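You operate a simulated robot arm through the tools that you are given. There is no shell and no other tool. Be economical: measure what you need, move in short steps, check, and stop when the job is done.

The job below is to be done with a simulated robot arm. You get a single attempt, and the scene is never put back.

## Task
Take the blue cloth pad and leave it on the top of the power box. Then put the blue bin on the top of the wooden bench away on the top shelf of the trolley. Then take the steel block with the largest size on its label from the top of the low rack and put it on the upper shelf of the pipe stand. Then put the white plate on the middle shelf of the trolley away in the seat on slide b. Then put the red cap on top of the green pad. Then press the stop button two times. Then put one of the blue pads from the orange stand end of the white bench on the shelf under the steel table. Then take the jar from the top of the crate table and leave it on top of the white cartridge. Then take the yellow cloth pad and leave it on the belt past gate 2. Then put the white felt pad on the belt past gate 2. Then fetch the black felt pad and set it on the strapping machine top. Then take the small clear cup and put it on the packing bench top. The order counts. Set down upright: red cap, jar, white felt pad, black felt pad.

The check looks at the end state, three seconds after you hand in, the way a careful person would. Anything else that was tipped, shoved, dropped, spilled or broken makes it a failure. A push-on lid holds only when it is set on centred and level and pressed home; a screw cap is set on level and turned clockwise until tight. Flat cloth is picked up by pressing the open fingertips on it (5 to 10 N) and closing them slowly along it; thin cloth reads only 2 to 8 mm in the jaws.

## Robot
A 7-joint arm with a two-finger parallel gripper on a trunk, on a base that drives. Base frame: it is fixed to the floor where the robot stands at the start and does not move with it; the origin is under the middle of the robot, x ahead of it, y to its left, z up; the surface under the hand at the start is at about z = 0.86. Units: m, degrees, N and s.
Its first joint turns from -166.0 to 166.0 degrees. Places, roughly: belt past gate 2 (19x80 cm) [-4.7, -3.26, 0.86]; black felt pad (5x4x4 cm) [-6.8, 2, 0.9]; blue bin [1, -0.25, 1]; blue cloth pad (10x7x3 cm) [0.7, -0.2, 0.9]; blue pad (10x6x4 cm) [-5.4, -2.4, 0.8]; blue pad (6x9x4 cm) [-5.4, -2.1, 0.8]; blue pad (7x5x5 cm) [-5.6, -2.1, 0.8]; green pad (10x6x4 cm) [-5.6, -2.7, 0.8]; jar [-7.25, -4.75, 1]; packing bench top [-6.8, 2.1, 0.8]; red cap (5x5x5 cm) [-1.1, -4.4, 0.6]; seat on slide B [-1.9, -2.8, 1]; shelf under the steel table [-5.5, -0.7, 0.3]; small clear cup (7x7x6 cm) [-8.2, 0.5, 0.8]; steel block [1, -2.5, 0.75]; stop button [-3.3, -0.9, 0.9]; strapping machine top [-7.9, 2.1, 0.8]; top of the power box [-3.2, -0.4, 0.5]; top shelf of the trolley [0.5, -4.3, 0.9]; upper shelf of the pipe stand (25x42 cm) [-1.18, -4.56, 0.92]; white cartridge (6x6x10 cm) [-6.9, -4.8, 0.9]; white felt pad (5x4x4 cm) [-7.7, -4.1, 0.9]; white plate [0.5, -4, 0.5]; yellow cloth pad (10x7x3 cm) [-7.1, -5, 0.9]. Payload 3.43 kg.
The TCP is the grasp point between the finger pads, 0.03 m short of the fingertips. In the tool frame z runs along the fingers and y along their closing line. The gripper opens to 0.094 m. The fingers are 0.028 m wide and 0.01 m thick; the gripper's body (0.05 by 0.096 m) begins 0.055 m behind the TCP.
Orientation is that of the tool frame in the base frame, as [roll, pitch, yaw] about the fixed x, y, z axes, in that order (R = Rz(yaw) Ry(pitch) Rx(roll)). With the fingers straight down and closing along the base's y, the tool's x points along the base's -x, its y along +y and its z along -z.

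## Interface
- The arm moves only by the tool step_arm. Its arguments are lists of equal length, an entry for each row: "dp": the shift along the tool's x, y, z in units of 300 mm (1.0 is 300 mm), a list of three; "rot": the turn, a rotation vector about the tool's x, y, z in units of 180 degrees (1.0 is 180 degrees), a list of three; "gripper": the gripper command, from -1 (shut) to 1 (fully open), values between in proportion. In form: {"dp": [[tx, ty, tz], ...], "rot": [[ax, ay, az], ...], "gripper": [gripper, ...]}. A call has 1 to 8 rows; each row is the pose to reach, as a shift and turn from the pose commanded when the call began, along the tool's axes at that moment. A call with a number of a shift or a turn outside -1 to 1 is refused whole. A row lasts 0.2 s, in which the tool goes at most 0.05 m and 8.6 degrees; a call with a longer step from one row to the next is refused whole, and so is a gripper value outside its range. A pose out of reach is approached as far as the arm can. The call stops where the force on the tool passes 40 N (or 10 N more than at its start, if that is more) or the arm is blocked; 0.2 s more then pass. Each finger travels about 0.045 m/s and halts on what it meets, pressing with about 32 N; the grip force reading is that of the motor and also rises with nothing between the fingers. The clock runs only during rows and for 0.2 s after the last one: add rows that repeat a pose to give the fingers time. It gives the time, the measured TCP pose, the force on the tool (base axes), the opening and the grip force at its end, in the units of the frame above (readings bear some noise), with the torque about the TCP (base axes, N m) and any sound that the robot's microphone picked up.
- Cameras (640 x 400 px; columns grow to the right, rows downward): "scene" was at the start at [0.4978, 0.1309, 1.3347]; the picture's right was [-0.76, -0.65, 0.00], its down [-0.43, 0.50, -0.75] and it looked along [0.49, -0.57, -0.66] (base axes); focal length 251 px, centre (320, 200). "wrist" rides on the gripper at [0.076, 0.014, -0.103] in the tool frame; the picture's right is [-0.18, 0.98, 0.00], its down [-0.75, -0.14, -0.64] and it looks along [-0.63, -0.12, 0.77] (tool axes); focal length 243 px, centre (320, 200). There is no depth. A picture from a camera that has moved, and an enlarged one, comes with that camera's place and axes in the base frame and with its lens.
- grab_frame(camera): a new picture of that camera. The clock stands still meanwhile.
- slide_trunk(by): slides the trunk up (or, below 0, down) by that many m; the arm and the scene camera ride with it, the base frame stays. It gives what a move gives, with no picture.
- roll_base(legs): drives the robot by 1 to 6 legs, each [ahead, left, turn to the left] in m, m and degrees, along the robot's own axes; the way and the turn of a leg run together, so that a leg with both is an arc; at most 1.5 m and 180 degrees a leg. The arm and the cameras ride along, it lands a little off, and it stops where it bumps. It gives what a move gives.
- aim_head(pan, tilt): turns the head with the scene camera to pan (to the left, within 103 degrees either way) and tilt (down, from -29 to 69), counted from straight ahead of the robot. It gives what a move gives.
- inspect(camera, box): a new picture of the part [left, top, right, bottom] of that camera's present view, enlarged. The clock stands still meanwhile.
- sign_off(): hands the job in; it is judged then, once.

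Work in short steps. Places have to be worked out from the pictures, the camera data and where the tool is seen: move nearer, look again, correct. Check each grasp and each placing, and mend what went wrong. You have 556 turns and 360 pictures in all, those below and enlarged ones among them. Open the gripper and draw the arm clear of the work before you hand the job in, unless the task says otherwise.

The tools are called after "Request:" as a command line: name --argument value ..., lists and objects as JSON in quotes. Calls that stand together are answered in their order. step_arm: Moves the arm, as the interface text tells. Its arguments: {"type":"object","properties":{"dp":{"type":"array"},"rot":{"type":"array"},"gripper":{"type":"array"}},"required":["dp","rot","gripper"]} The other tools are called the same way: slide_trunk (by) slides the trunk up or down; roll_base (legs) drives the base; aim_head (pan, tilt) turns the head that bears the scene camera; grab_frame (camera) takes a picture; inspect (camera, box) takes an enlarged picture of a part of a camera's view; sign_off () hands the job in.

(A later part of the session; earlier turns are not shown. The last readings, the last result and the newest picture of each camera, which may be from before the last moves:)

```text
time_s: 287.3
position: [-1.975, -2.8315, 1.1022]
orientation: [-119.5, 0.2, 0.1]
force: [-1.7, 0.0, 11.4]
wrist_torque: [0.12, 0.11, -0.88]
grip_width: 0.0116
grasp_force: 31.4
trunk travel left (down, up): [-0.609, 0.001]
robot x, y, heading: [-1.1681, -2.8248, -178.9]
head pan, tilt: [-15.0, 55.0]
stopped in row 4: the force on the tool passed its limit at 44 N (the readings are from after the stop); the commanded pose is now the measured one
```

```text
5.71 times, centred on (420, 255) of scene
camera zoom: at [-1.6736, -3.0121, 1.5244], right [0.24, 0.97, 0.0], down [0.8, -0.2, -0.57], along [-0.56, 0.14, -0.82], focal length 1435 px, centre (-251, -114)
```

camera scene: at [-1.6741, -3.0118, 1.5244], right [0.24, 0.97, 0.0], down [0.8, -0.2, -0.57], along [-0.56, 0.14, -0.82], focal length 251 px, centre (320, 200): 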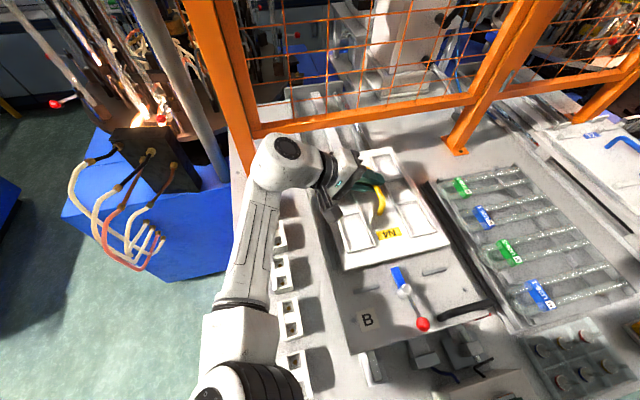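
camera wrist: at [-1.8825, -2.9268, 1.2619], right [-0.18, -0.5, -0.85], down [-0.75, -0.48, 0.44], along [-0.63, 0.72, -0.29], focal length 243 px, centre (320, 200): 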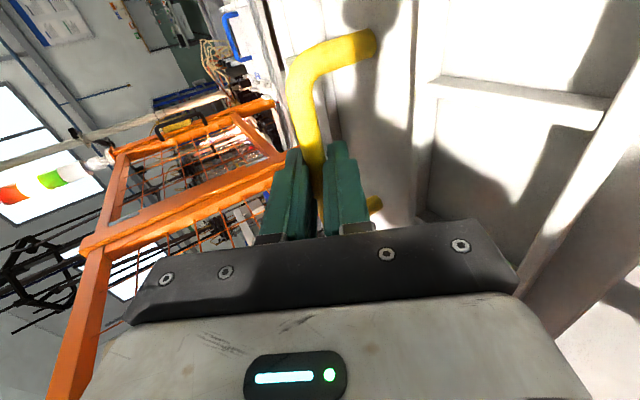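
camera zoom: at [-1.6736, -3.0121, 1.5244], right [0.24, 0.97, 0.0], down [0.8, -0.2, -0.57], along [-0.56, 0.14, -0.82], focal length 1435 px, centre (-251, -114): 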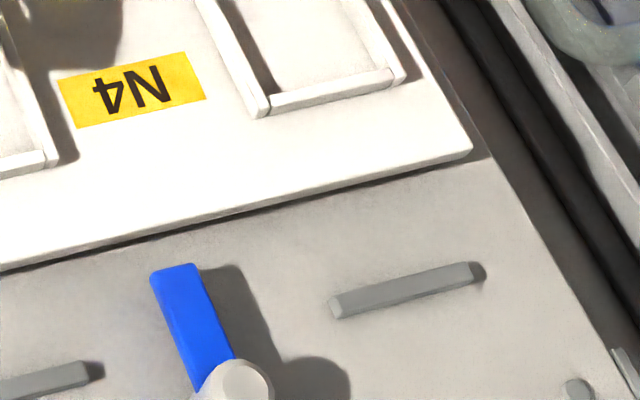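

Contact came a little high, and the right rail isn't visible, so the plate may be sitting on it. I'll lift 8 mm, shift 5 mm in -y, and lower again.

Request:
step_arm --dp '[[0, -0.023, -0.0133], [0, -0.0147, -0.0278], [0, 0.0, -0.019], [0, 0.0115, -0.0125], [0, 0.023, -0.006], [0, 0.0346, 0.0007], [0, 0.046, 0.0074], [0, 0.058, 0.014]]' --rot '[[0, 0, 0], [0, 0, 0], [0, 0, 0], [0, 0, 0], [0, 0, 0], [0, 0, 0], [0, 0, 0], [0, 0, 0]]' --gripper '[-1, -1, -1, -1, -1, -1, -1, -1]'

Request:
inspect --camera "scene" --box '[330, 130, 490, 290]'

```text
time_s: 288.7
position: [-1.9769, -2.8355, 1.099]
orientation: [-118.9, 0.8, 0.2]
force: [-1.5, 0.3, 11.5]
wrist_torque: [0.14, 0.65, -0.74]
grip_width: 0.0119
grasp_force: 31.6
trunk travel left (down, up): [-0.609, 0.001]
robot x, y, heading: [-1.1625, -2.8254, -178.6]
head pan, tilt: [-15.0, 55.0]
stopped in row 7: the force on the tool passed its limit at 44 N (the readings are from after the stop); the commanded pose is now the measured one
```

```text
2.50 times, centred on (410, 210) of scene
camera zoom: at [-1.6736, -3.0121, 1.5244], right [0.24, 0.97, 0.0], down [0.8, -0.2, -0.57], along [-0.56, 0.14, -0.82], focal length 628 px, centre (95, 175)
```

zoom: 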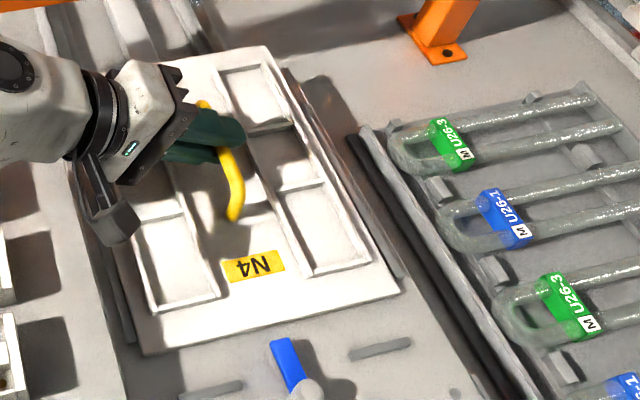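

Both rails are now visible either side of the plate, so it's between them. I'll release the bar.

Request:
step_arm --dp '[[0, 0, 0], [0, 0, 0], [0, 0, 0], [0, 0, 0]]' --rot '[[0, 0, 0], [0, 0, 0], [0, 0, 0], [0, 0, 0]]' --gripper '[-0.9, -0.7, -0.5, -0.4]'

Request:
inspect --camera "scene" --box '[330, 130, 490, 290]'

Request:
inspect --camera "wrist" --box '[200, 40, 440, 240]'

```text
time_s: 289.7
position: [-1.9773, -2.8366, 1.097]
orientation: [-119.0, 0.4, 0.3]
force: [0.7, -1.2, -0.5]
wrist_torque: [0.01, 0.05, 0.03]
grip_width: 0.0278
grasp_force: 0.2
trunk travel left (down, up): [-0.609, 0.001]
robot x, y, heading: [-1.1642, -2.825, -178.9]
head pan, tilt: [-15.0, 55.0]
```

```text
2.50 times, centred on (410, 210) of scene
camera zoom: at [-1.6737, -3.0121, 1.5245], right [0.24, 0.97, 0.0], down [0.8, -0.2, -0.57], along [-0.56, 0.14, -0.82], focal length 628 px, centre (95, 175)
```

zoom: 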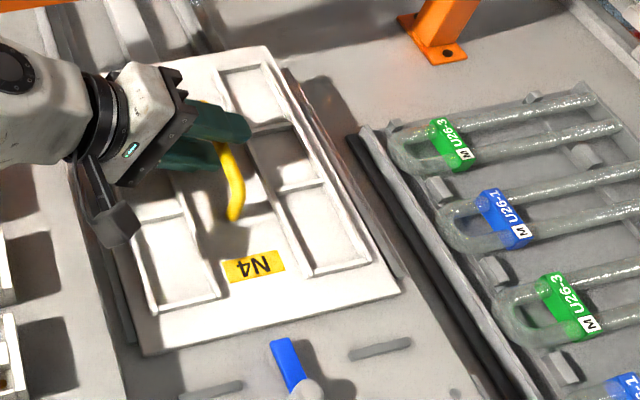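

```text
2.00 times, centred on (320, 140) of wrist
camera zoom: at [-1.8989, -2.9328, 1.1333], right [-0.19, -0.48, -0.86], down [-0.75, -0.5, 0.44], along [-0.64, 0.72, -0.26], focal length 485 px, centre (320, 320)
```

zoom: 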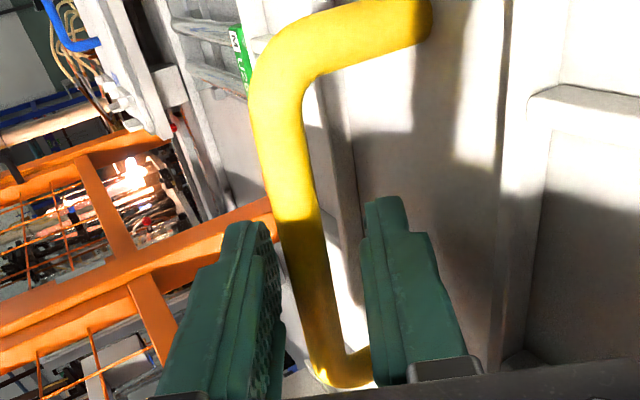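

The plate lies flat between the rails. I'll back the hand out along its axis.

Request:
step_arm --dp '[[0, 0, -0.08], [0, 0, -0.16], [0, 0, -0.24], [0, -0.1, -0.3], [0.1, -0.2, -0.35], [0.2, -0.3, -0.35]]' --rot '[[0, 0, 0], [0, 0, 0], [0, 0, 0], [0, 0, 0], [0, 0, 0], [0, 0, 0]]' --gripper '[-0.4, -0.4, -0.4, -0.4, -0.4, -0.4]'

Request:
grab_frame --camera "scene"

```text
time_s: 291.1
position: [-1.9162, -2.8838, 1.226]
orientation: [-119.2, 0.6, 0.3]
force: [0.8, 0.2, 0.0]
wrist_torque: [-0.01, -0.01, 0.0]
grip_width: 0.0283
grasp_force: 0.1
trunk travel left (down, up): [-0.609, 0.001]
robot x, y, heading: [-1.1684, -2.8205, -178.8]
head pan, tilt: [-15.0, 55.0]
```

```text
230 pictures are left
camera scene: at [-1.6737, -3.0122, 1.5245], right [0.24, 0.97, 0.0], down [0.8, -0.2, -0.57], along [-0.56, 0.14, -0.82], focal length 251 px, centre (320, 200)
```

scene: 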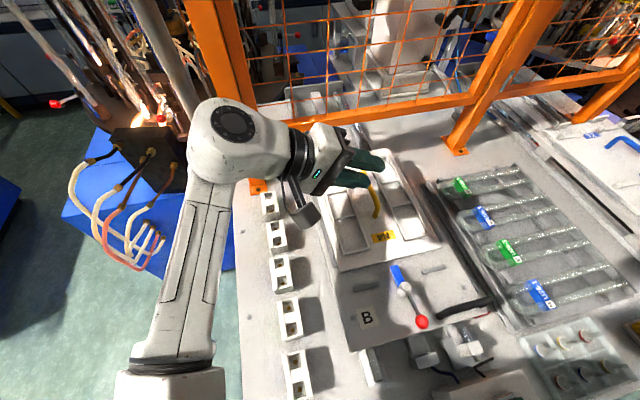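

Next I'll swing B's clamp aside by pushing its red knob in +y. I'll close the fingers and position the tips beside the knob.

Request:
step_arm --dp '[[0.15, 0, 0], [0.3, 0, 0], [0.45, 0, 0], [0.6, 0, 0], [0.72, 0.018, -0.032], [0.72, 0.15, 0.045], [0.72, 0.28, 0.12], [0.72, 0.28, 0.12]]' --rot '[[0, 0, 0], [0, 0, 0], [0, 0, 0], [0, 0, 0], [0, 0, 0], [0, 0, 0], [0, 0, 0], [0, 0, 0]]' --gripper '[-1, -1, -1, -1, -1, -1, -1, -1]'

Request:
grab_frame --camera "scene"

Request:
grab_frame --camera "wrist"

```text
time_s: 292.9
position: [-1.699, -2.8906, 1.1338]
orientation: [-119.1, 0.5, 0.2]
force: [0.9, -0.3, -0.8]
wrist_torque: [0.02, 0.01, -0.03]
grip_width: 0.0001
grasp_force: 31.9
trunk travel left (down, up): [-0.609, 0.001]
robot x, y, heading: [-1.1673, -2.8268, -179.0]
head pan, tilt: [-15.0, 55.0]
```

```text
229 pictures are left
camera scene: at [-1.6736, -3.0121, 1.5246], right [0.24, 0.97, 0.0], down [0.8, -0.2, -0.57], along [-0.56, 0.14, -0.82], focal length 251 px, centre (320, 200)
```

scene: 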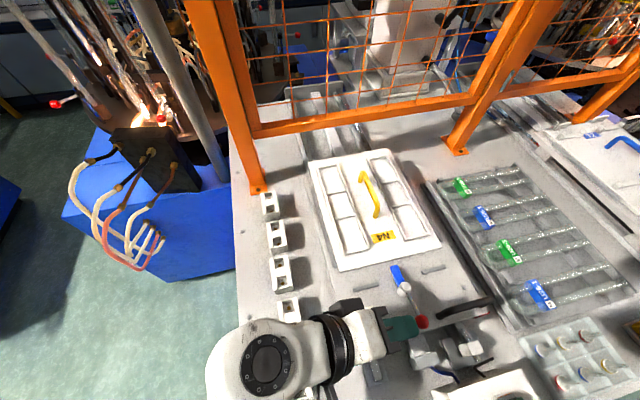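

```text
228 pictures are left
camera wrist: at [-1.6217, -2.9883, 1.1698], right [-0.19, -0.48, -0.86], down [-0.75, -0.49, 0.44], along [-0.64, 0.72, -0.26], focal length 243 px, centre (320, 200)
```

wrist: 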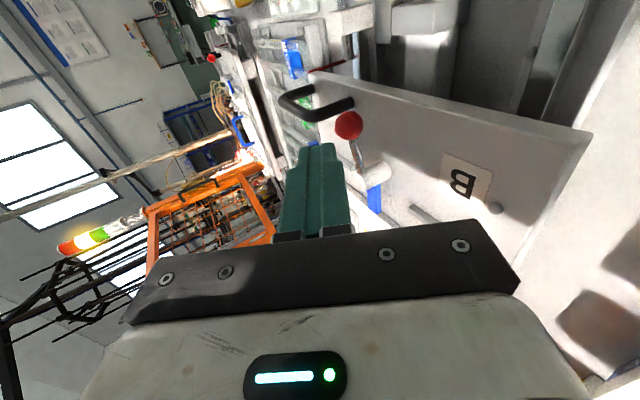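

The knob location is confirmed at (-1.704, -2.831, 1.074). I'll lower 42 mm beside it, then push +y gently.

Request:
step_arm --dp '[[0, 0.06, 0.035], [0, 0.121, 0.07], [0, 0.121, 0.07]]' --rot '[[0, 0, 0], [0, 0, 0], [0, 0, 0]]' --gripper '[-1, -1, -1]'

Request:
step_arm --dp '[[-0.005, -0.0167, 0.029], [-0.01, -0.033, 0.0577], [-0.015, -0.05, 0.0866], [-0.025, -0.067, 0.1155], [-0.05, -0.083, 0.144], [-0.05, -0.083, 0.144]]' --rot '[[0, 0, 0], [0, 0, 0], [0, 0, 0], [0, 0, 0], [0, 0, 0], [0, 0, 0]]' --gripper '[-1, -1, -1, -1, -1, -1]'

Request:
inspect --camera "scene" --box '[300, 200, 540, 350]'

Request:
grab_frame --camera "wrist"

```text
time_s: 293.7
position: [-1.7004, -2.8918, 1.0917]
orientation: [-119.0, 0.5, 0.2]
force: [-0.1, -0.1, 0.0]
wrist_torque: [-0.01, 0.0, -0.02]
grip_width: 0.0001
grasp_force: 32.0
trunk travel left (down, up): [-0.609, 0.001]
robot x, y, heading: [-1.1617, -2.8285, -179.0]
head pan, tilt: [-15.0, 55.0]
```

```text
time_s: 294.6
position: [-1.7034, -2.8706, 1.0915]
orientation: [-119.6, 0.3, 1.0]
force: [3.2, -11.7, 3.7]
wrist_torque: [-0.02, 0.03, -0.09]
grip_width: 0.0
grasp_force: 31.6
trunk travel left (down, up): [-0.609, 0.001]
robot x, y, heading: [-1.1672, -2.8207, -178.8]
head pan, tilt: [-15.0, 55.0]
stopped in row 4: the force on the tool passed its limit at 50 N (the readings are from after the stop); the commanded pose is now the measured one
```

```text
2.67 times, centred on (420, 275) of scene
camera zoom: at [-1.6725, -3.0151, 1.5247], right [0.24, 0.97, 0.0], down [0.8, -0.19, -0.57], along [-0.56, 0.14, -0.82], focal length 670 px, centre (53, 0)
```

zoom: 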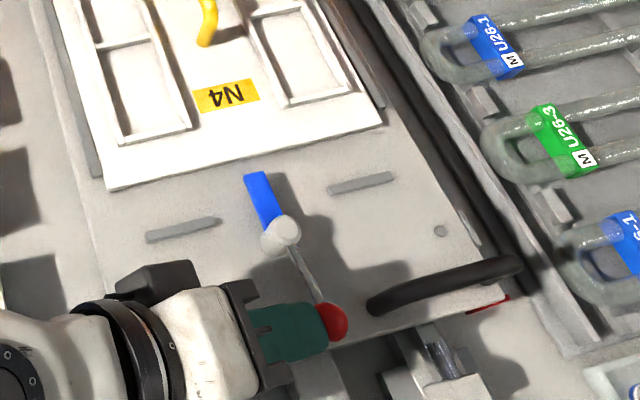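

```text
226 pictures are left
camera wrist: at [-1.6249, -2.9655, 1.1292], right [-0.18, -0.49, -0.85], down [-0.74, -0.5, 0.44], along [-0.65, 0.71, -0.27], focal length 243 px, centre (320, 200)
```

wrist: 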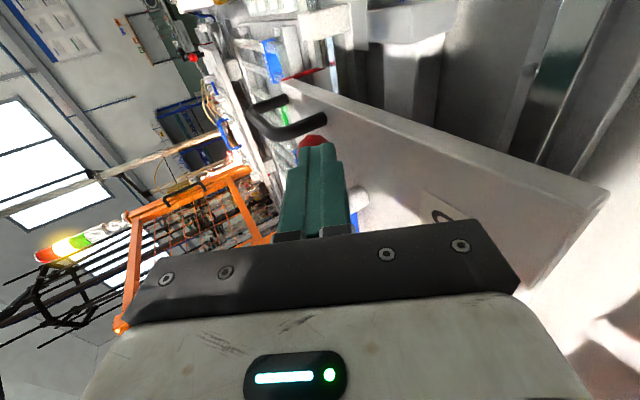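

The knob resists in +y, so I won't force it. I'll back away and view the arm height against the plate edge from the side.

Request:
step_arm --dp '[[0, 0, -0.1], [0, 0.05, -0.25], [0, 0.1, -0.4], [0, 0.15, -0.5], [0, 0.15, -0.5]]' --rot '[[0, 0, 0], [0, 0, 0], [0, 0, 0], [0, 0, 0], [0, 0, 0]]' --gripper '[-1, -1, -1, -1, -1]'

Request:
grab_frame --camera "wrist"

```text
time_s: 295.8
position: [-1.7027, -3.0219, 1.1273]
orientation: [-119.4, 0.4, 0.7]
force: [-0.4, -0.4, 0.1]
wrist_torque: [0.01, -0.03, 0.0]
grip_width: 0.0001
grasp_force: 32.0
trunk travel left (down, up): [-0.609, 0.001]
robot x, y, heading: [-1.1674, -2.8273, -179.0]
head pan, tilt: [-15.0, 55.0]
```

```text
225 pictures are left
camera wrist: at [-1.6232, -3.1173, 1.1648], right [-0.18, -0.49, -0.85], down [-0.74, -0.5, 0.44], along [-0.64, 0.72, -0.27], focal length 243 px, centre (320, 200)
```

wrist: 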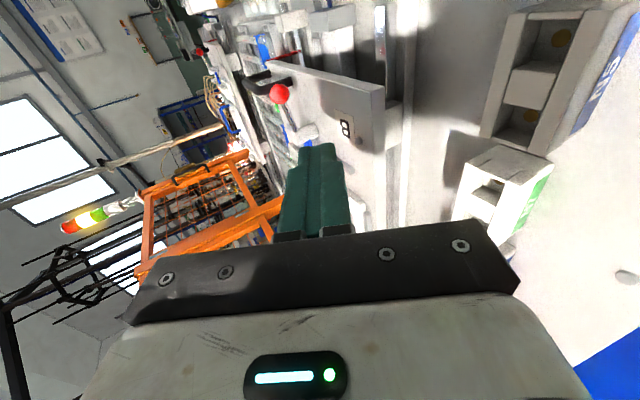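

Request:
inspect --camera "wrist" --box '[240, 70, 380, 170]'

Request:
step_arm --dp '[[-0.15, 0, -0.05], [-0.3, 0, -0.1], [-0.45, 0, -0.15], [-0.45, 0, -0.2]]' --rot '[[0, 0, 0], [0, 0, 0], [0, 0, 0], [0, 0, 0]]' --gripper '[-1, -1, -1, -1]'

Request:
grab_frame --camera "wrist"

```text
4.00 times, centred on (310, 120) of wrist
camera zoom: at [-1.6232, -3.1173, 1.1648], right [-0.18, -0.49, -0.85], down [-0.74, -0.5, 0.44], along [-0.64, 0.72, -0.27], focal length 970 px, centre (360, 520)
```

zoom: 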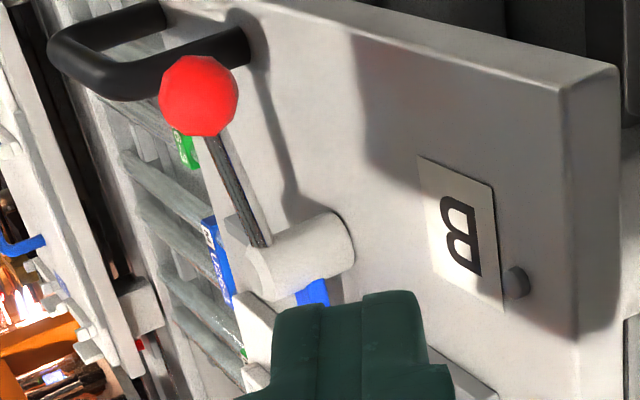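

```text
time_s: 296.8
position: [-1.8368, -3.076, 1.1574]
orientation: [-119.5, 0.3, 0.8]
force: [-0.2, 0.1, -1.1]
wrist_torque: [0.02, 0.0, 0.0]
grip_width: 0.0001
grasp_force: 31.7
trunk travel left (down, up): [-0.609, 0.001]
robot x, y, heading: [-1.1648, -2.8281, -178.7]
head pan, tilt: [-15.0, 55.0]
```

```text
223 pictures are left
camera wrist: at [-1.7583, -3.1712, 1.1942], right [-0.18, -0.49, -0.85], down [-0.74, -0.5, 0.44], along [-0.64, 0.72, -0.27], focal length 243 px, centre (320, 200)
```

wrist: 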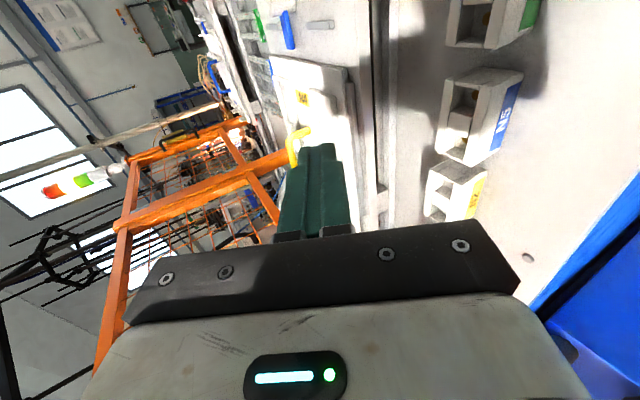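

Request:
inspect --camera "wrist" --box '[240, 0, 380, 100]'

```text
4.00 times, centred on (310, 50) of wrist
camera zoom: at [-1.7583, -3.1712, 1.1942], right [-0.18, -0.49, -0.85], down [-0.74, -0.5, 0.44], along [-0.64, 0.72, -0.27], focal length 970 px, centre (360, 800)
```

zoom: 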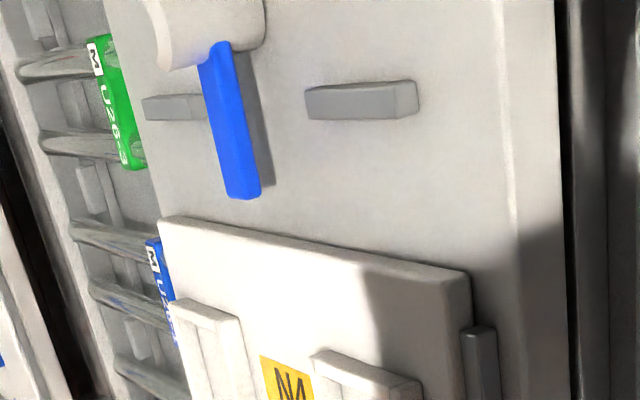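

The clamp arm's underside (z≈1.05) is about 1 cm above the plate top (≈1.04), so the plate can simply slide under it to the stops. I'll regrip the handle and start with the pre-grasp pose.

Request:
step_arm --dp '[[-0.09, -0.045, 0.098], [-0.18, -0.09, 0.196], [-0.27, -0.135, 0.294], [-0.36, -0.18, 0.392], [-0.467, -0.225, 0.48], [-0.467, -0.225, 0.48]]' --rot '[[0, 0.0038, 0.0022], [0, 0.0038, 0.0022], [0, 0.0038, 0.0022], [0, 0.0038, 0.0022], [0, 0.0038, 0.0022], [0, 0.0038, 0.0022]]' --gripper '[-0.35, -0.35, -0.35, -0.35, -0.35, -0.35]'

Request:
grab_frame --camera "wrist"

```text
time_s: 298.2
position: [-1.9788, -2.9195, 1.1456]
orientation: [-119.5, 0.4, 0.1]
force: [-0.4, 0.4, 0.0]
wrist_torque: [-0.02, -0.01, -0.01]
grip_width: 0.0308
grasp_force: 0.0
trunk travel left (down, up): [-0.609, 0.001]
robot x, y, heading: [-1.1645, -2.8238, -178.6]
head pan, tilt: [-15.0, 55.0]
```

```text
221 pictures are left
camera wrist: at [-1.9009, -3.0149, 1.1818], right [-0.19, -0.48, -0.85], down [-0.75, -0.49, 0.44], along [-0.63, 0.72, -0.27], focal length 243 px, centre (320, 200)
```

wrist: 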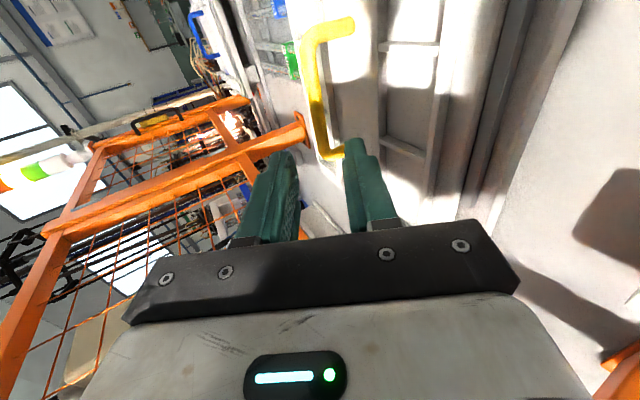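

Request:
step_arm --dp '[[0, 0, 0.15], [0, 0, 0.25], [0, 0, 0.312], [0, 0, 0.312]]' --rot '[[0, 0, 0], [0, 0, 0], [0, 0, 0], [0, 0, 0]]' --gripper '[-0.35, -0.35, -0.35, -0.35]'

Request:
inspect --camera "wrist" --box '[200, 40, 440, 240]'

```text
time_s: 299.2
position: [-1.9785, -2.8375, 1.0997]
orientation: [-119.4, 0.4, 0.1]
force: [0.0, -0.1, -1.7]
wrist_torque: [0.0, 0.03, 0.01]
grip_width: 0.0306
grasp_force: 0.0
trunk travel left (down, up): [-0.609, 0.001]
robot x, y, heading: [-1.1662, -2.8263, -178.8]
head pan, tilt: [-15.0, 55.0]
```

```text
2.00 times, centred on (320, 140) of wrist
camera zoom: at [-1.9012, -2.9339, 1.1363], right [-0.19, -0.48, -0.85], down [-0.75, -0.49, 0.44], along [-0.63, 0.72, -0.27], focal length 485 px, centre (320, 320)
```

zoom: 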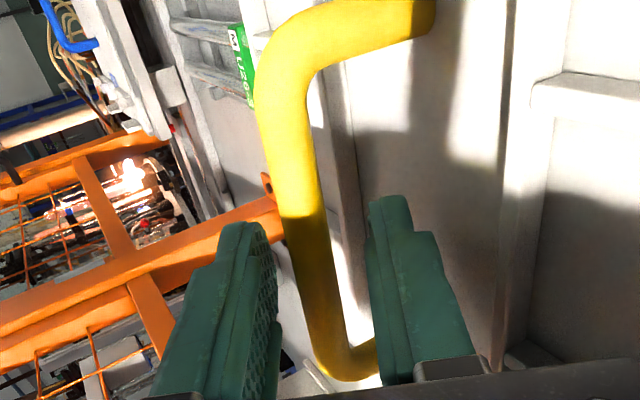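

The bar is between the fingers again. I'll close, then slide +x in small steps.

Request:
step_arm --dp '[[0, 0, 0], [0, 0, 0], [0, 0, 0], [0, 0, 0]]' --rot '[[0, 0, 0], [0, 0, 0], [0, 0, 0], [0, 0, 0]]' --gripper '[-0.6, -0.8, -1, -1]'

Request:
step_arm --dp '[[0.013, -0.006, -0.003], [0.027, -0.006, -0.003], [0.04, -0.006, -0.003], [0.053, -0.006, -0.003], [0.067, -0.006, -0.003], [0.08, -0.006, -0.003]]' --rot '[[0, 0, 0], [0, 0, 0], [0, 0, 0], [0, 0, 0], [0, 0, 0], [0, 0, 0]]' --gripper '[-1, -1, -1, -1, -1, -1]'

Request:
inspect --camera "scene" --box '[330, 130, 490, 290]'

```text
time_s: 300.2
position: [-1.9786, -2.8376, 1.1]
orientation: [-119.5, 0.5, -0.1]
force: [-0.8, 2.7, 5.3]
wrist_torque: [0.07, 0.86, -0.36]
grip_width: 0.012
grasp_force: 32.1
trunk travel left (down, up): [-0.609, 0.001]
robot x, y, heading: [-1.1649, -2.8239, -178.8]
head pan, tilt: [-15.0, 55.0]
```

```text
time_s: 301.6
position: [-1.9578, -2.8378, 1.1008]
orientation: [-119.5, 0.5, 0.3]
force: [-24.9, 3.3, 1.3]
wrist_torque: [0.03, 1.0, -0.07]
grip_width: 0.0117
grasp_force: 32.0
trunk travel left (down, up): [-0.609, 0.001]
robot x, y, heading: [-1.1624, -2.825, -179.0]
head pan, tilt: [-15.0, 55.0]
```

```text
2.50 times, centred on (410, 210) of scene
camera zoom: at [-1.6745, -3.014, 1.5242], right [0.24, 0.97, 0.0], down [0.8, -0.19, -0.57], along [-0.56, 0.14, -0.82], focal length 628 px, centre (95, 175)
```

zoom: 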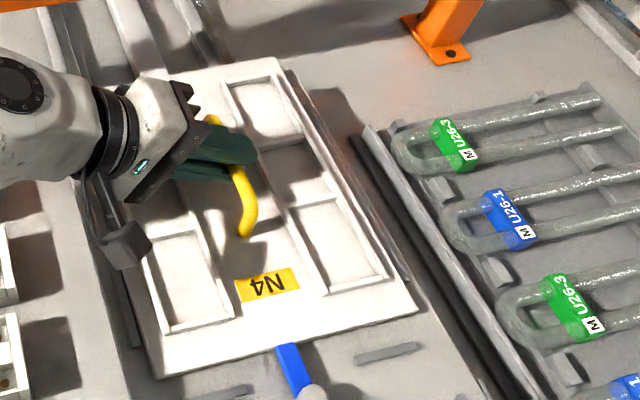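

Request:
inspect --camera "scene" --box '[380, 190, 470, 260]'

```text
5.71 times, centred on (425, 225) of scene
camera zoom: at [-1.6745, -3.014, 1.5242], right [0.24, 0.97, 0.0], down [0.8, -0.19, -0.57], along [-0.56, 0.14, -0.82], focal length 1435 px, centre (-280, 57)
```

zoom: 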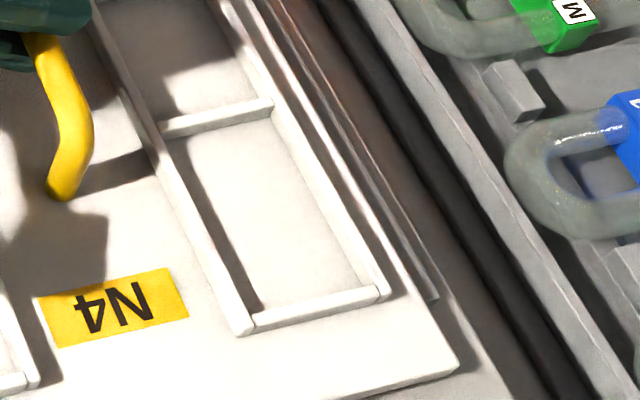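

Request:
inspect --camera "scene" --box '[380, 240, 460, 300]'

```text
6.67 times, centred on (420, 270) of scene
camera zoom: at [-1.6745, -3.014, 1.5242], right [0.24, 0.97, 0.0], down [0.8, -0.19, -0.57], along [-0.56, 0.14, -0.82], focal length 1674 px, centre (-347, -267)
```

zoom: 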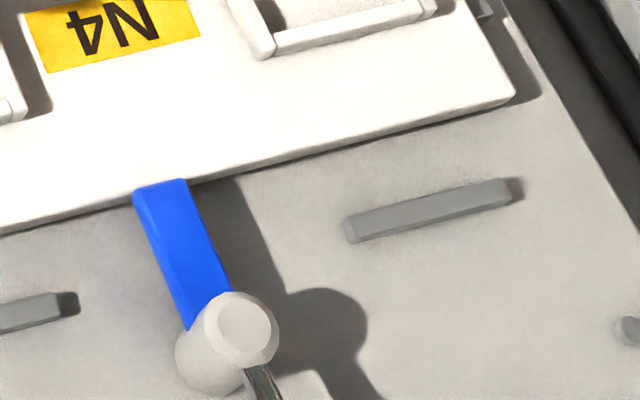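

The plate's edge is meeting the arm tip, probably because my grip lifts the plate a few mm. I'll back off slightly, open the fingers so the plate lies flat, and push it by its handle post instead.

Request:
step_arm --dp '[[-0.01, 0, 0], [-0.02, 0.003, 0.002], [-0.02, 0.006, 0.003], [-0.02, 0.006, 0.003], [-0.02, 0.006, 0.003], [-0.02, 0.006, 0.003]]' --rot '[[0, 0, 0], [0, 0, 0], [0, 0, 0], [0, 0, 0], [0, 0, 0], [0, 0, 0]]' --gripper '[-1, -1, -0.8, -0.6, -0.4, -0.4]'

Request:
step_arm --dp '[[0.03, 0, 0], [0.06, 0, 0], [0.09, 0, 0], [0.11, 0, 0], [0.125, 0, 0], [0.14, 0, 0], [0.155, 0, 0], [0.17, 0, 0]]' --rot '[[0, 0, 0], [0, 0, 0], [0, 0, 0], [0, 0, 0], [0, 0, 0], [0, 0, 0], [0, 0, 0], [0, 0, 0]]' --gripper '[-0.4, -0.4, -0.4, -0.4, -0.4, -0.4, -0.4, -0.4]'

Request:
inspect --camera "scene" --box '[340, 140, 500, 300]'

```text
time_s: 303.0
position: [-1.9609, -2.8372, 1.0991]
orientation: [-119.5, 0.4, 0.0]
force: [0.0, -0.3, -0.3]
wrist_torque: [0.03, -0.01, 0.02]
grip_width: 0.0284
grasp_force: 0.0
trunk travel left (down, up): [-0.609, 0.001]
robot x, y, heading: [-1.1653, -2.8277, -179.0]
head pan, tilt: [-15.0, 55.0]
```

```text
time_s: 304.8
position: [-1.9099, -2.8359, 1.0999]
orientation: [-119.5, 0.4, 0.1]
force: [-1.6, -0.1, 0.5]
wrist_torque: [0.0, -0.01, -0.04]
grip_width: 0.0283
grasp_force: 0.8
trunk travel left (down, up): [-0.609, 0.001]
robot x, y, heading: [-1.1658, -2.8235, -179.1]
head pan, tilt: [-15.0, 55.0]
```

```text
2.50 times, centred on (420, 220) of scene
camera zoom: at [-1.6731, -3.0142, 1.5245], right [0.24, 0.97, 0.0], down [0.8, -0.19, -0.57], along [-0.56, 0.14, -0.82], focal length 628 px, centre (70, 150)
```

zoom: 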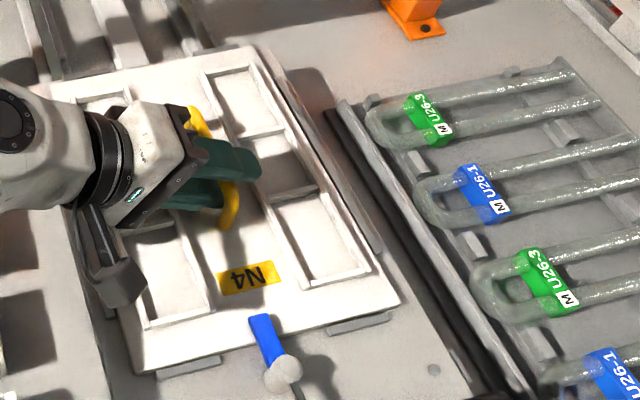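

The plate slid under the arm, right up to the stops. I'll push a few more mm to seat it firmly.

Request:
step_arm --dp '[[0.007, 0, 0], [0.014, 0, 0], [0.02, 0, 0], [0.027, 0, 0], [0.034, 0, 0]]' --rot '[[0, 0, 0], [0, 0, 0], [0, 0, 0], [0, 0, 0], [0, 0, 0]]' --gripper '[-0.4, -0.4, -0.4, -0.4, -0.4]'

Request:
inspect --camera "scene" --box '[380, 220, 480, 300]'

```text
time_s: 305.9
position: [-1.9052, -2.8389, 1.0991]
orientation: [-119.6, 0.9, 0.9]
force: [-11.8, 2.4, -1.5]
wrist_torque: [-0.04, 0.31, 0.19]
grip_width: 0.0285
grasp_force: 0.1
trunk travel left (down, up): [-0.609, 0.001]
robot x, y, heading: [-1.1676, -2.827, -179.0]
head pan, tilt: [-15.0, 55.0]
stopped in row 5: the force on the tool passed its limit at 42 N (the readings are from after the stop); the commanded pose is now the measured one
```

```text
5.00 times, centred on (430, 260) of scene
camera zoom: at [-1.6746, -3.0136, 1.5242], right [0.24, 0.97, 0.0], down [0.8, -0.2, -0.57], along [-0.56, 0.14, -0.82], focal length 1256 px, centre (-230, -100)
```

zoom: 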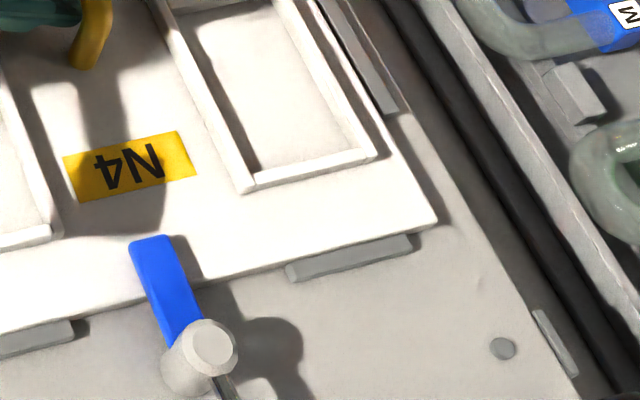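

The plate is seated against both stops, between the rails and under the clamp, same as on A. I'll back off the post and withdraw the hand.

Request:
step_arm --dp '[[-0.04, 0, 0], [-0.04, 0, -0.1], [-0.04, 0, -0.22], [-0.04, -0.06, -0.36], [-0.04, -0.16, -0.45], [-0.04, -0.26, -0.5]]' --rot '[[0, 0, 0], [0, 0, 0], [0, 0, 0], [0, 0, 0], [0, 0, 0], [0, 0, 0]]' --gripper '[-0.4, -0.4, -0.4, -0.4, -0.4, -0.4]'

Request:
grab_frame --camera "scene"

```text
time_s: 307.3
position: [-1.9121, -2.9309, 1.2417]
orientation: [-119.4, 0.9, 0.6]
force: [-1.2, -0.3, 0.8]
wrist_torque: [0.01, 0.01, 0.03]
grip_width: 0.0283
grasp_force: 0.1
trunk travel left (down, up): [-0.609, 0.001]
robot x, y, heading: [-1.1626, -2.8254, -178.4]
head pan, tilt: [-15.0, 55.0]
```

```text
214 pictures are left
camera scene: at [-1.6737, -3.014, 1.5245], right [0.24, 0.97, 0.0], down [0.8, -0.19, -0.57], along [-0.56, 0.14, -0.82], focal length 251 px, centre (320, 200)
```

scene: 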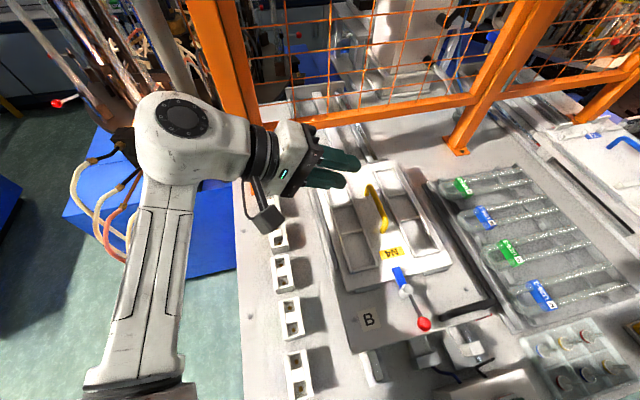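

Task four is done. Next is the red cap on the lower shelf of the pipe stand. I'll back out to the aisle and swing the hand back to forward-pointing.

Request:
roll_base --legs '[[-0.95, 0, -1]]'

Request:
step_arm --dp '[[0, 0, 0], [0, 0, 0], [0, 0, 0], [0, 0, 0], [0, 0, 0], [0, 0, 0]]' --rot '[[0, -0.039, -0.0225], [0, -0.078, -0.045], [0, -0.117, -0.0675], [0, -0.156, -0.09], [0, -0.195, -0.1125], [0, -0.217, -0.125]]' --gripper '[-0.4, 0, 0.3, 0.6, 0.6, 0.6]'

Request:
step_arm --dp '[[0, 0, 0], [0, 0, 0], [0, 0, 0], [0, 0, 0], [0, 0, 0], [0, 0, 0], [0, 0, 0]]' --rot '[[0, -0.039, -0.0225], [0, -0.078, -0.045], [0, -0.117, -0.0675], [0, -0.156, -0.09], [0, -0.195, -0.1125], [0, -0.22, -0.127], [0, -0.22, -0.127]]' --gripper '[0.6, 0.6, 0.6, 0.6, 0.6, 0.6, 0.6]'

Request:
step_arm --dp '[[0, 0, 0], [0, 0, 0], [0, 0, 0], [0, 0, 0], [0, 0, 0], [0, 0, 0], [0, 0, 0], [0, 0, 0]]' --rot '[[0, 0, 0.046], [0, 0, 0.092], [0, 0, 0.138], [0, 0, 0.184], [0, 0, 0.23], [0, 0, 0.276], [0, 0, 0.322], [0, 0, 0.368]]' --gripper '[0.6, 0.6, 0.6, 0.6, 0.6, 0.6, 0.6, 0.6]'

Request:
step_arm --dp '[[0, 0, 0], [0, 0, 0], [0, 0, 0], [0, 0, 0]]' --rot '[[0, 0, 0.044], [0, 0, 0.088], [0, 0, 0.132], [0, 0, 0.132]]' --gripper '[0.6, 0.6, 0.6, 0.6]'

```text
time_s: 312.3
position: [-0.9599, -2.906, 1.2411]
orientation: [-119.5, 0.8, -0.4]
force: [-0.3, -0.6, -0.3]
wrist_torque: [0.02, 0.01, 0.03]
grip_width: 0.0283
grasp_force: 0.1
trunk travel left (down, up): [-0.609, 0.001]
robot x, y, heading: [-0.2135, -2.8171, -180.0]
head pan, tilt: [-15.0, 55.0]
```

```text
time_s: 313.7
position: [-0.9615, -2.905, 1.2425]
orientation: [-119.0, 0.3, 44.7]
force: [0.4, -0.9, -0.2]
wrist_torque: [0.03, 0.01, 0.02]
grip_width: 0.0753
grasp_force: 0.1
trunk travel left (down, up): [-0.609, 0.001]
robot x, y, heading: [-0.2119, -2.8184, -180.0]
head pan, tilt: [-15.0, 55.0]
```

```text
time_s: 315.3
position: [-0.9602, -2.9053, 1.2421]
orientation: [-119.3, -0.6, 90.5]
force: [-0.5, 0.1, -0.4]
wrist_torque: [0.0, -0.01, 0.01]
grip_width: 0.0753
grasp_force: 0.0
trunk travel left (down, up): [-0.609, 0.001]
robot x, y, heading: [-0.2135, -2.8133, -179.9]
head pan, tilt: [-15.0, 55.0]
```

```text
time_s: 317.1
position: [-0.9598, -2.9049, 1.2425]
orientation: [-143.6, 52.8, 42.9]
force: [-0.1, -0.8, 0.3]
wrist_torque: [0.01, 0.0, 0.03]
grip_width: 0.075
grasp_force: 0.1
trunk travel left (down, up): [-0.609, 0.001]
robot x, y, heading: [-0.2137, -2.8129, -179.9]
head pan, tilt: [-15.0, 55.0]
```

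```text
time_s: 318.1
position: [-0.9602, -2.9052, 1.2417]
orientation: [-179.1, 60.8, 1.1]
force: [-0.3, 0.9, 0.5]
wrist_torque: [0.02, 0.02, -0.02]
grip_width: 0.0752
grasp_force: 0.1
trunk travel left (down, up): [-0.609, 0.001]
robot x, y, heading: [-0.2118, -2.8143, -179.6]
head pan, tilt: [-15.0, 55.0]
```

The hand now points forward and 30° down, closing horizontally. I'll strafe to the pipe stand.

Request:
roll_base --legs '[[0, 0.8, 0], [0, 0.78, 0]]'

Request:
aim_head --pan 0 --tilt 50

Request:
grab_frame --camera "scene"

Request:
grab_frame --camera "wrist"

```text
time_s: 326.2
position: [-0.9555, -4.4918, 1.2414]
orientation: [-178.8, 60.8, 1.3]
force: [0.3, -0.4, 0.6]
wrist_torque: [0.04, -0.01, -0.01]
grip_width: 0.0754
grasp_force: 0.0
trunk travel left (down, up): [-0.609, 0.001]
robot x, y, heading: [-0.2058, -4.397, -179.7]
head pan, tilt: [-15.0, 55.0]
```

```text
time_s: 327.0
position: [-0.9559, -4.4919, 1.2419]
orientation: [-178.9, 60.7, 1.3]
force: [0.4, 0.2, 0.8]
wrist_torque: [0.0, 0.05, 0.01]
grip_width: 0.0751
grasp_force: 0.0
trunk travel left (down, up): [-0.609, 0.001]
robot x, y, heading: [-0.2064, -4.4018, -179.8]
head pan, tilt: [0.0, 50.0]
```

```text
213 pictures are left
camera scene: at [-0.7256, -4.5989, 1.531], right [0.0, 1.0, 0.0], down [0.77, 0.0, -0.64], along [-0.64, 0.0, -0.77], focal length 251 px, centre (320, 200)
```

scene: 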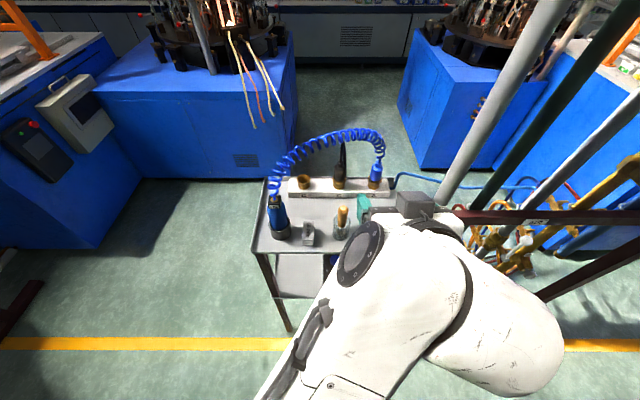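

```text
212 pictures are left
camera wrist: at [-0.8278, -4.5053, 1.2244], right [-0.08, -0.98, 0.15], down [0.19, 0.13, 0.97], along [-0.98, 0.11, 0.18], focal length 243 px, centre (320, 200)
```

wrist: 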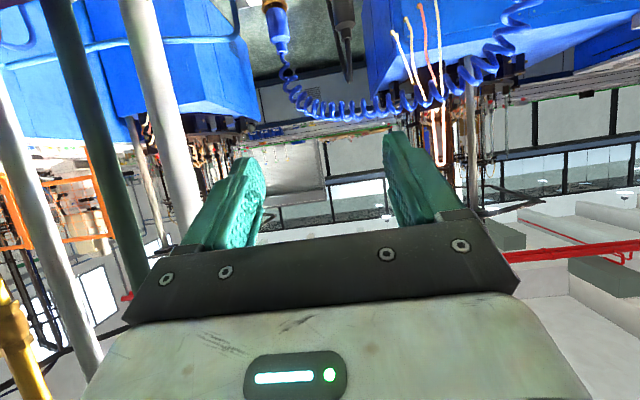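

I'll lower the trunk (aisle space below is free) to see under the upper shelf.

Request:
slide_trunk --by -0.4

Request:
aim_head --pan 10 --tilt 40

Request:
grab_frame --camera "scene"

```text
time_s: 330.8
position: [-0.9544, -4.4917, 0.8421]
orientation: [-178.9, 60.8, 1.3]
force: [0.4, -0.8, 0.0]
wrist_torque: [-0.02, -0.02, 0.01]
grip_width: 0.0753
grasp_force: 0.1
trunk travel left (down, up): [-0.209, 0.401]
robot x, y, heading: [-0.2103, -4.4006, -179.7]
head pan, tilt: [0.0, 50.0]
```

```text
time_s: 331.6
position: [-0.9557, -4.4919, 0.8407]
orientation: [-179.0, 60.7, 1.2]
force: [0.1, -0.2, 0.4]
wrist_torque: [0.04, 0.01, -0.01]
grip_width: 0.0751
grasp_force: 0.0
trunk travel left (down, up): [-0.209, 0.401]
robot x, y, heading: [-0.2099, -4.403, -179.8]
head pan, tilt: [10.0, 40.0]
```

```text
211 pictures are left
camera scene: at [-0.7322, -4.6136, 1.1452], right [-0.18, 0.98, 0.0], down [0.63, 0.11, -0.77], along [-0.75, -0.13, -0.64], focal length 251 px, centre (320, 200)
```

scene: 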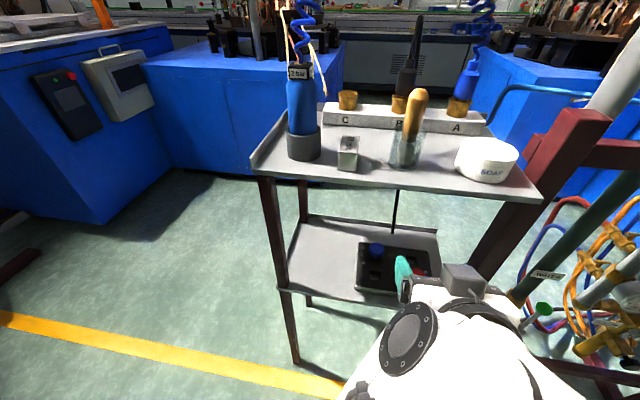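

I'll shift the hand left so I can see the red cap.

Request:
step_arm --dp '[[0, 0.15, 0], [0, 0.3, 0], [0, 0.45, 0], [0, 0.55, 0]]' --rot '[[0, 0, 0], [0, 0, 0], [0, 0, 0], [0, 0, 0]]' --gripper '[0.6, 0.6, 0.6, 0.6]'

Request:
aim_head --pan -10 --tilt 45

Request:
grab_frame --camera "scene"

```text
time_s: 332.6
position: [-0.9551, -4.6573, 0.8404]
orientation: [-178.9, 60.9, 1.3]
force: [0.6, 0.6, 0.1]
wrist_torque: [0.04, 0.02, 0.03]
grip_width: 0.0752
grasp_force: 0.1
trunk travel left (down, up): [-0.209, 0.401]
robot x, y, heading: [-0.2067, -4.4043, -179.9]
head pan, tilt: [10.0, 40.0]
```

```text
time_s: 333.4
position: [-0.9543, -4.6568, 0.8402]
orientation: [-178.8, 60.8, 1.3]
force: [-0.3, 0.2, 0.2]
wrist_torque: [0.01, 0.01, 0.03]
grip_width: 0.0751
grasp_force: 0.0
trunk travel left (down, up): [-0.209, 0.401]
robot x, y, heading: [-0.2033, -4.4045, -180.0]
head pan, tilt: [-10.0, 45.0]
```

```text
210 pictures are left
camera scene: at [-0.7287, -4.5849, 1.138], right [0.17, 0.99, 0.0], down [0.7, -0.12, -0.71], along [-0.7, 0.12, -0.71], focal length 251 px, centre (320, 200)
```

scene: 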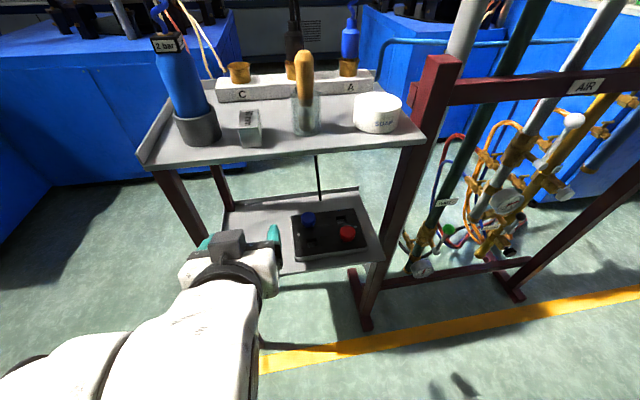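

Request:
inspect --camera "scene" --box '[260, 170, 400, 290]'

```text
3.33 times, centred on (330, 230) of scene
camera zoom: at [-0.7287, -4.5849, 1.138], right [0.17, 0.99, 0.0], down [0.7, -0.12, -0.71], along [-0.7, 0.12, -0.71], focal length 837 px, centre (287, 100)
```

zoom: 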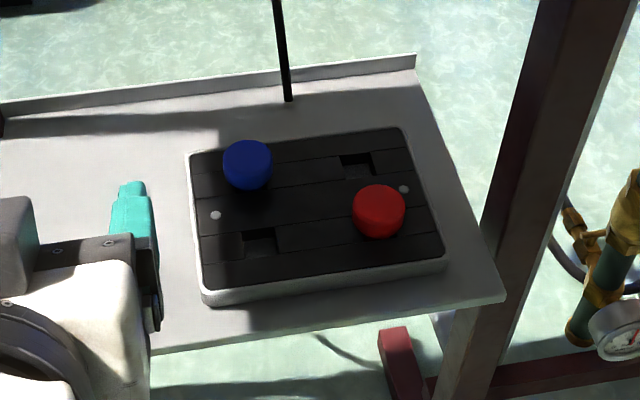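

The cap is at about (-1.122, -4.441), top z≈0.617, sunk in a foam tray with about 2.3 cm exposed. I'll move to the pre-grasp pose in front of it.

Request:
step_arm --dp '[[0, -0.14, 0], [0, -0.28, 0], [0, -0.42, 0.05], [0.07, -0.54, 0.12], [0.15, -0.64, 0.2], [0.22, -0.7, 0.3], [0.3, -0.72, 0.4], [0.365, -0.72, 0.475]]' --rot '[[0, 0, 0], [0, 0, 0], [0, 0, 0], [0, 0, 0], [0, 0, 0], [0, 0, 0], [0, 0, 0], [0, 0, 0]]' --gripper '[0.6, 0.6, 0.6, 0.6, 0.6, 0.6, 0.6, 0.6]'

Request:
grab_frame --camera "scene"

Request:
grab_frame --camera "wrist"

```text
time_s: 335.2
position: [-1.0264, -4.4403, 0.6767]
orientation: [-179.0, 60.8, 1.2]
force: [0.1, 0.0, 0.0]
wrist_torque: [0.0, -0.02, 0.03]
grip_width: 0.0754
grasp_force: 0.0
trunk travel left (down, up): [-0.209, 0.401]
robot x, y, heading: [-0.2075, -4.4025, -179.9]
head pan, tilt: [-10.0, 45.0]
```

```text
208 pictures are left
camera scene: at [-0.7287, -4.5848, 1.138], right [0.17, 0.99, 0.0], down [0.7, -0.12, -0.71], along [-0.7, 0.12, -0.71], focal length 251 px, centre (320, 200)
```

scene: 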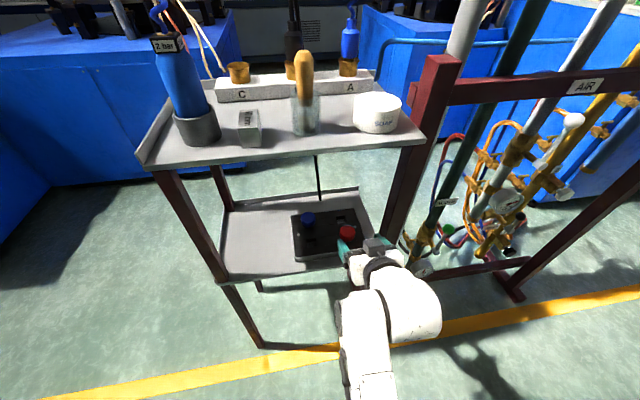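

```text
207 pictures are left
camera wrist: at [-0.8989, -4.4529, 0.6599], right [-0.08, -0.98, 0.15], down [0.19, 0.13, 0.97], along [-0.98, 0.11, 0.18], focal length 243 px, centre (320, 200)
```

wrist: 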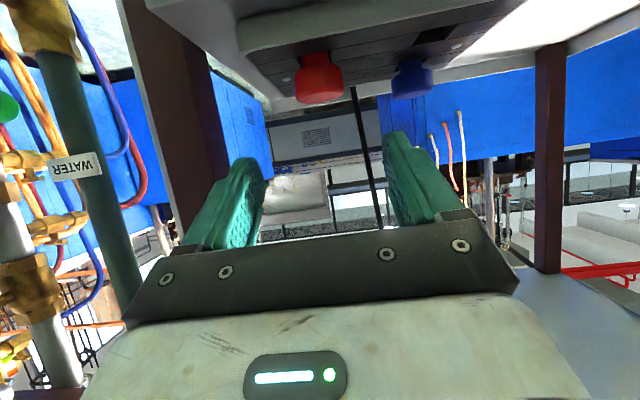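

The cap is aligned with the tool axis. I'll advance to the grasp point.

Request:
step_arm --dp '[[0, 0, 0.12], [0.005, 0, 0.22], [0.01, 0, 0.29], [0.02, 0, 0.338], [0.02, 0, 0.338]]' --rot '[[0, 0, 0], [0, 0, 0], [0, 0, 0], [0, 0, 0], [0, 0, 0]]' --gripper '[0.6, 0.6, 0.6, 0.6, 0.6]'

Request:
inspect --camera "scene" --box '[290, 180, 430, 290]'

Request:
grab_frame --camera "wrist"

```text
time_s: 336.4
position: [-1.1127, -4.4389, 0.6231]
orientation: [-178.9, 60.7, 1.3]
force: [-1.0, -0.9, -0.2]
wrist_torque: [0.01, -0.02, 0.01]
grip_width: 0.0753
grasp_force: 0.0
trunk travel left (down, up): [-0.209, 0.401]
robot x, y, heading: [-0.207, -4.4023, -180.0]
head pan, tilt: [-10.0, 45.0]
```

```text
3.64 times, centred on (360, 235) of scene
camera zoom: at [-0.7287, -4.5847, 1.138], right [0.17, 0.99, 0.0], down [0.7, -0.12, -0.71], along [-0.7, 0.12, -0.71], focal length 913 px, centre (174, 73)
```

zoom: 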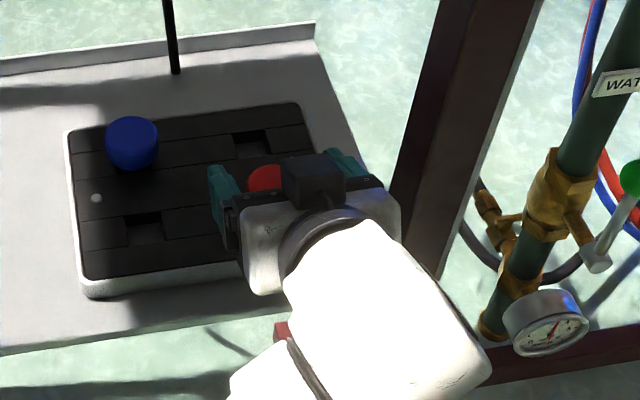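

```text
205 pictures are left
camera wrist: at [-0.9844, -4.453, 0.6054], right [-0.08, -0.98, 0.15], down [0.19, 0.13, 0.97], along [-0.98, 0.11, 0.18], focal length 243 px, centre (320, 200)
```

wrist: 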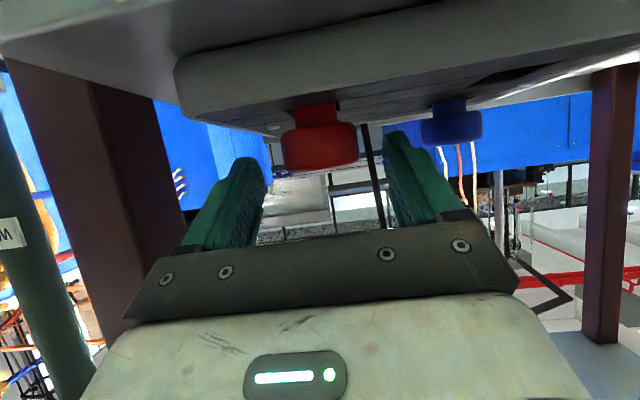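

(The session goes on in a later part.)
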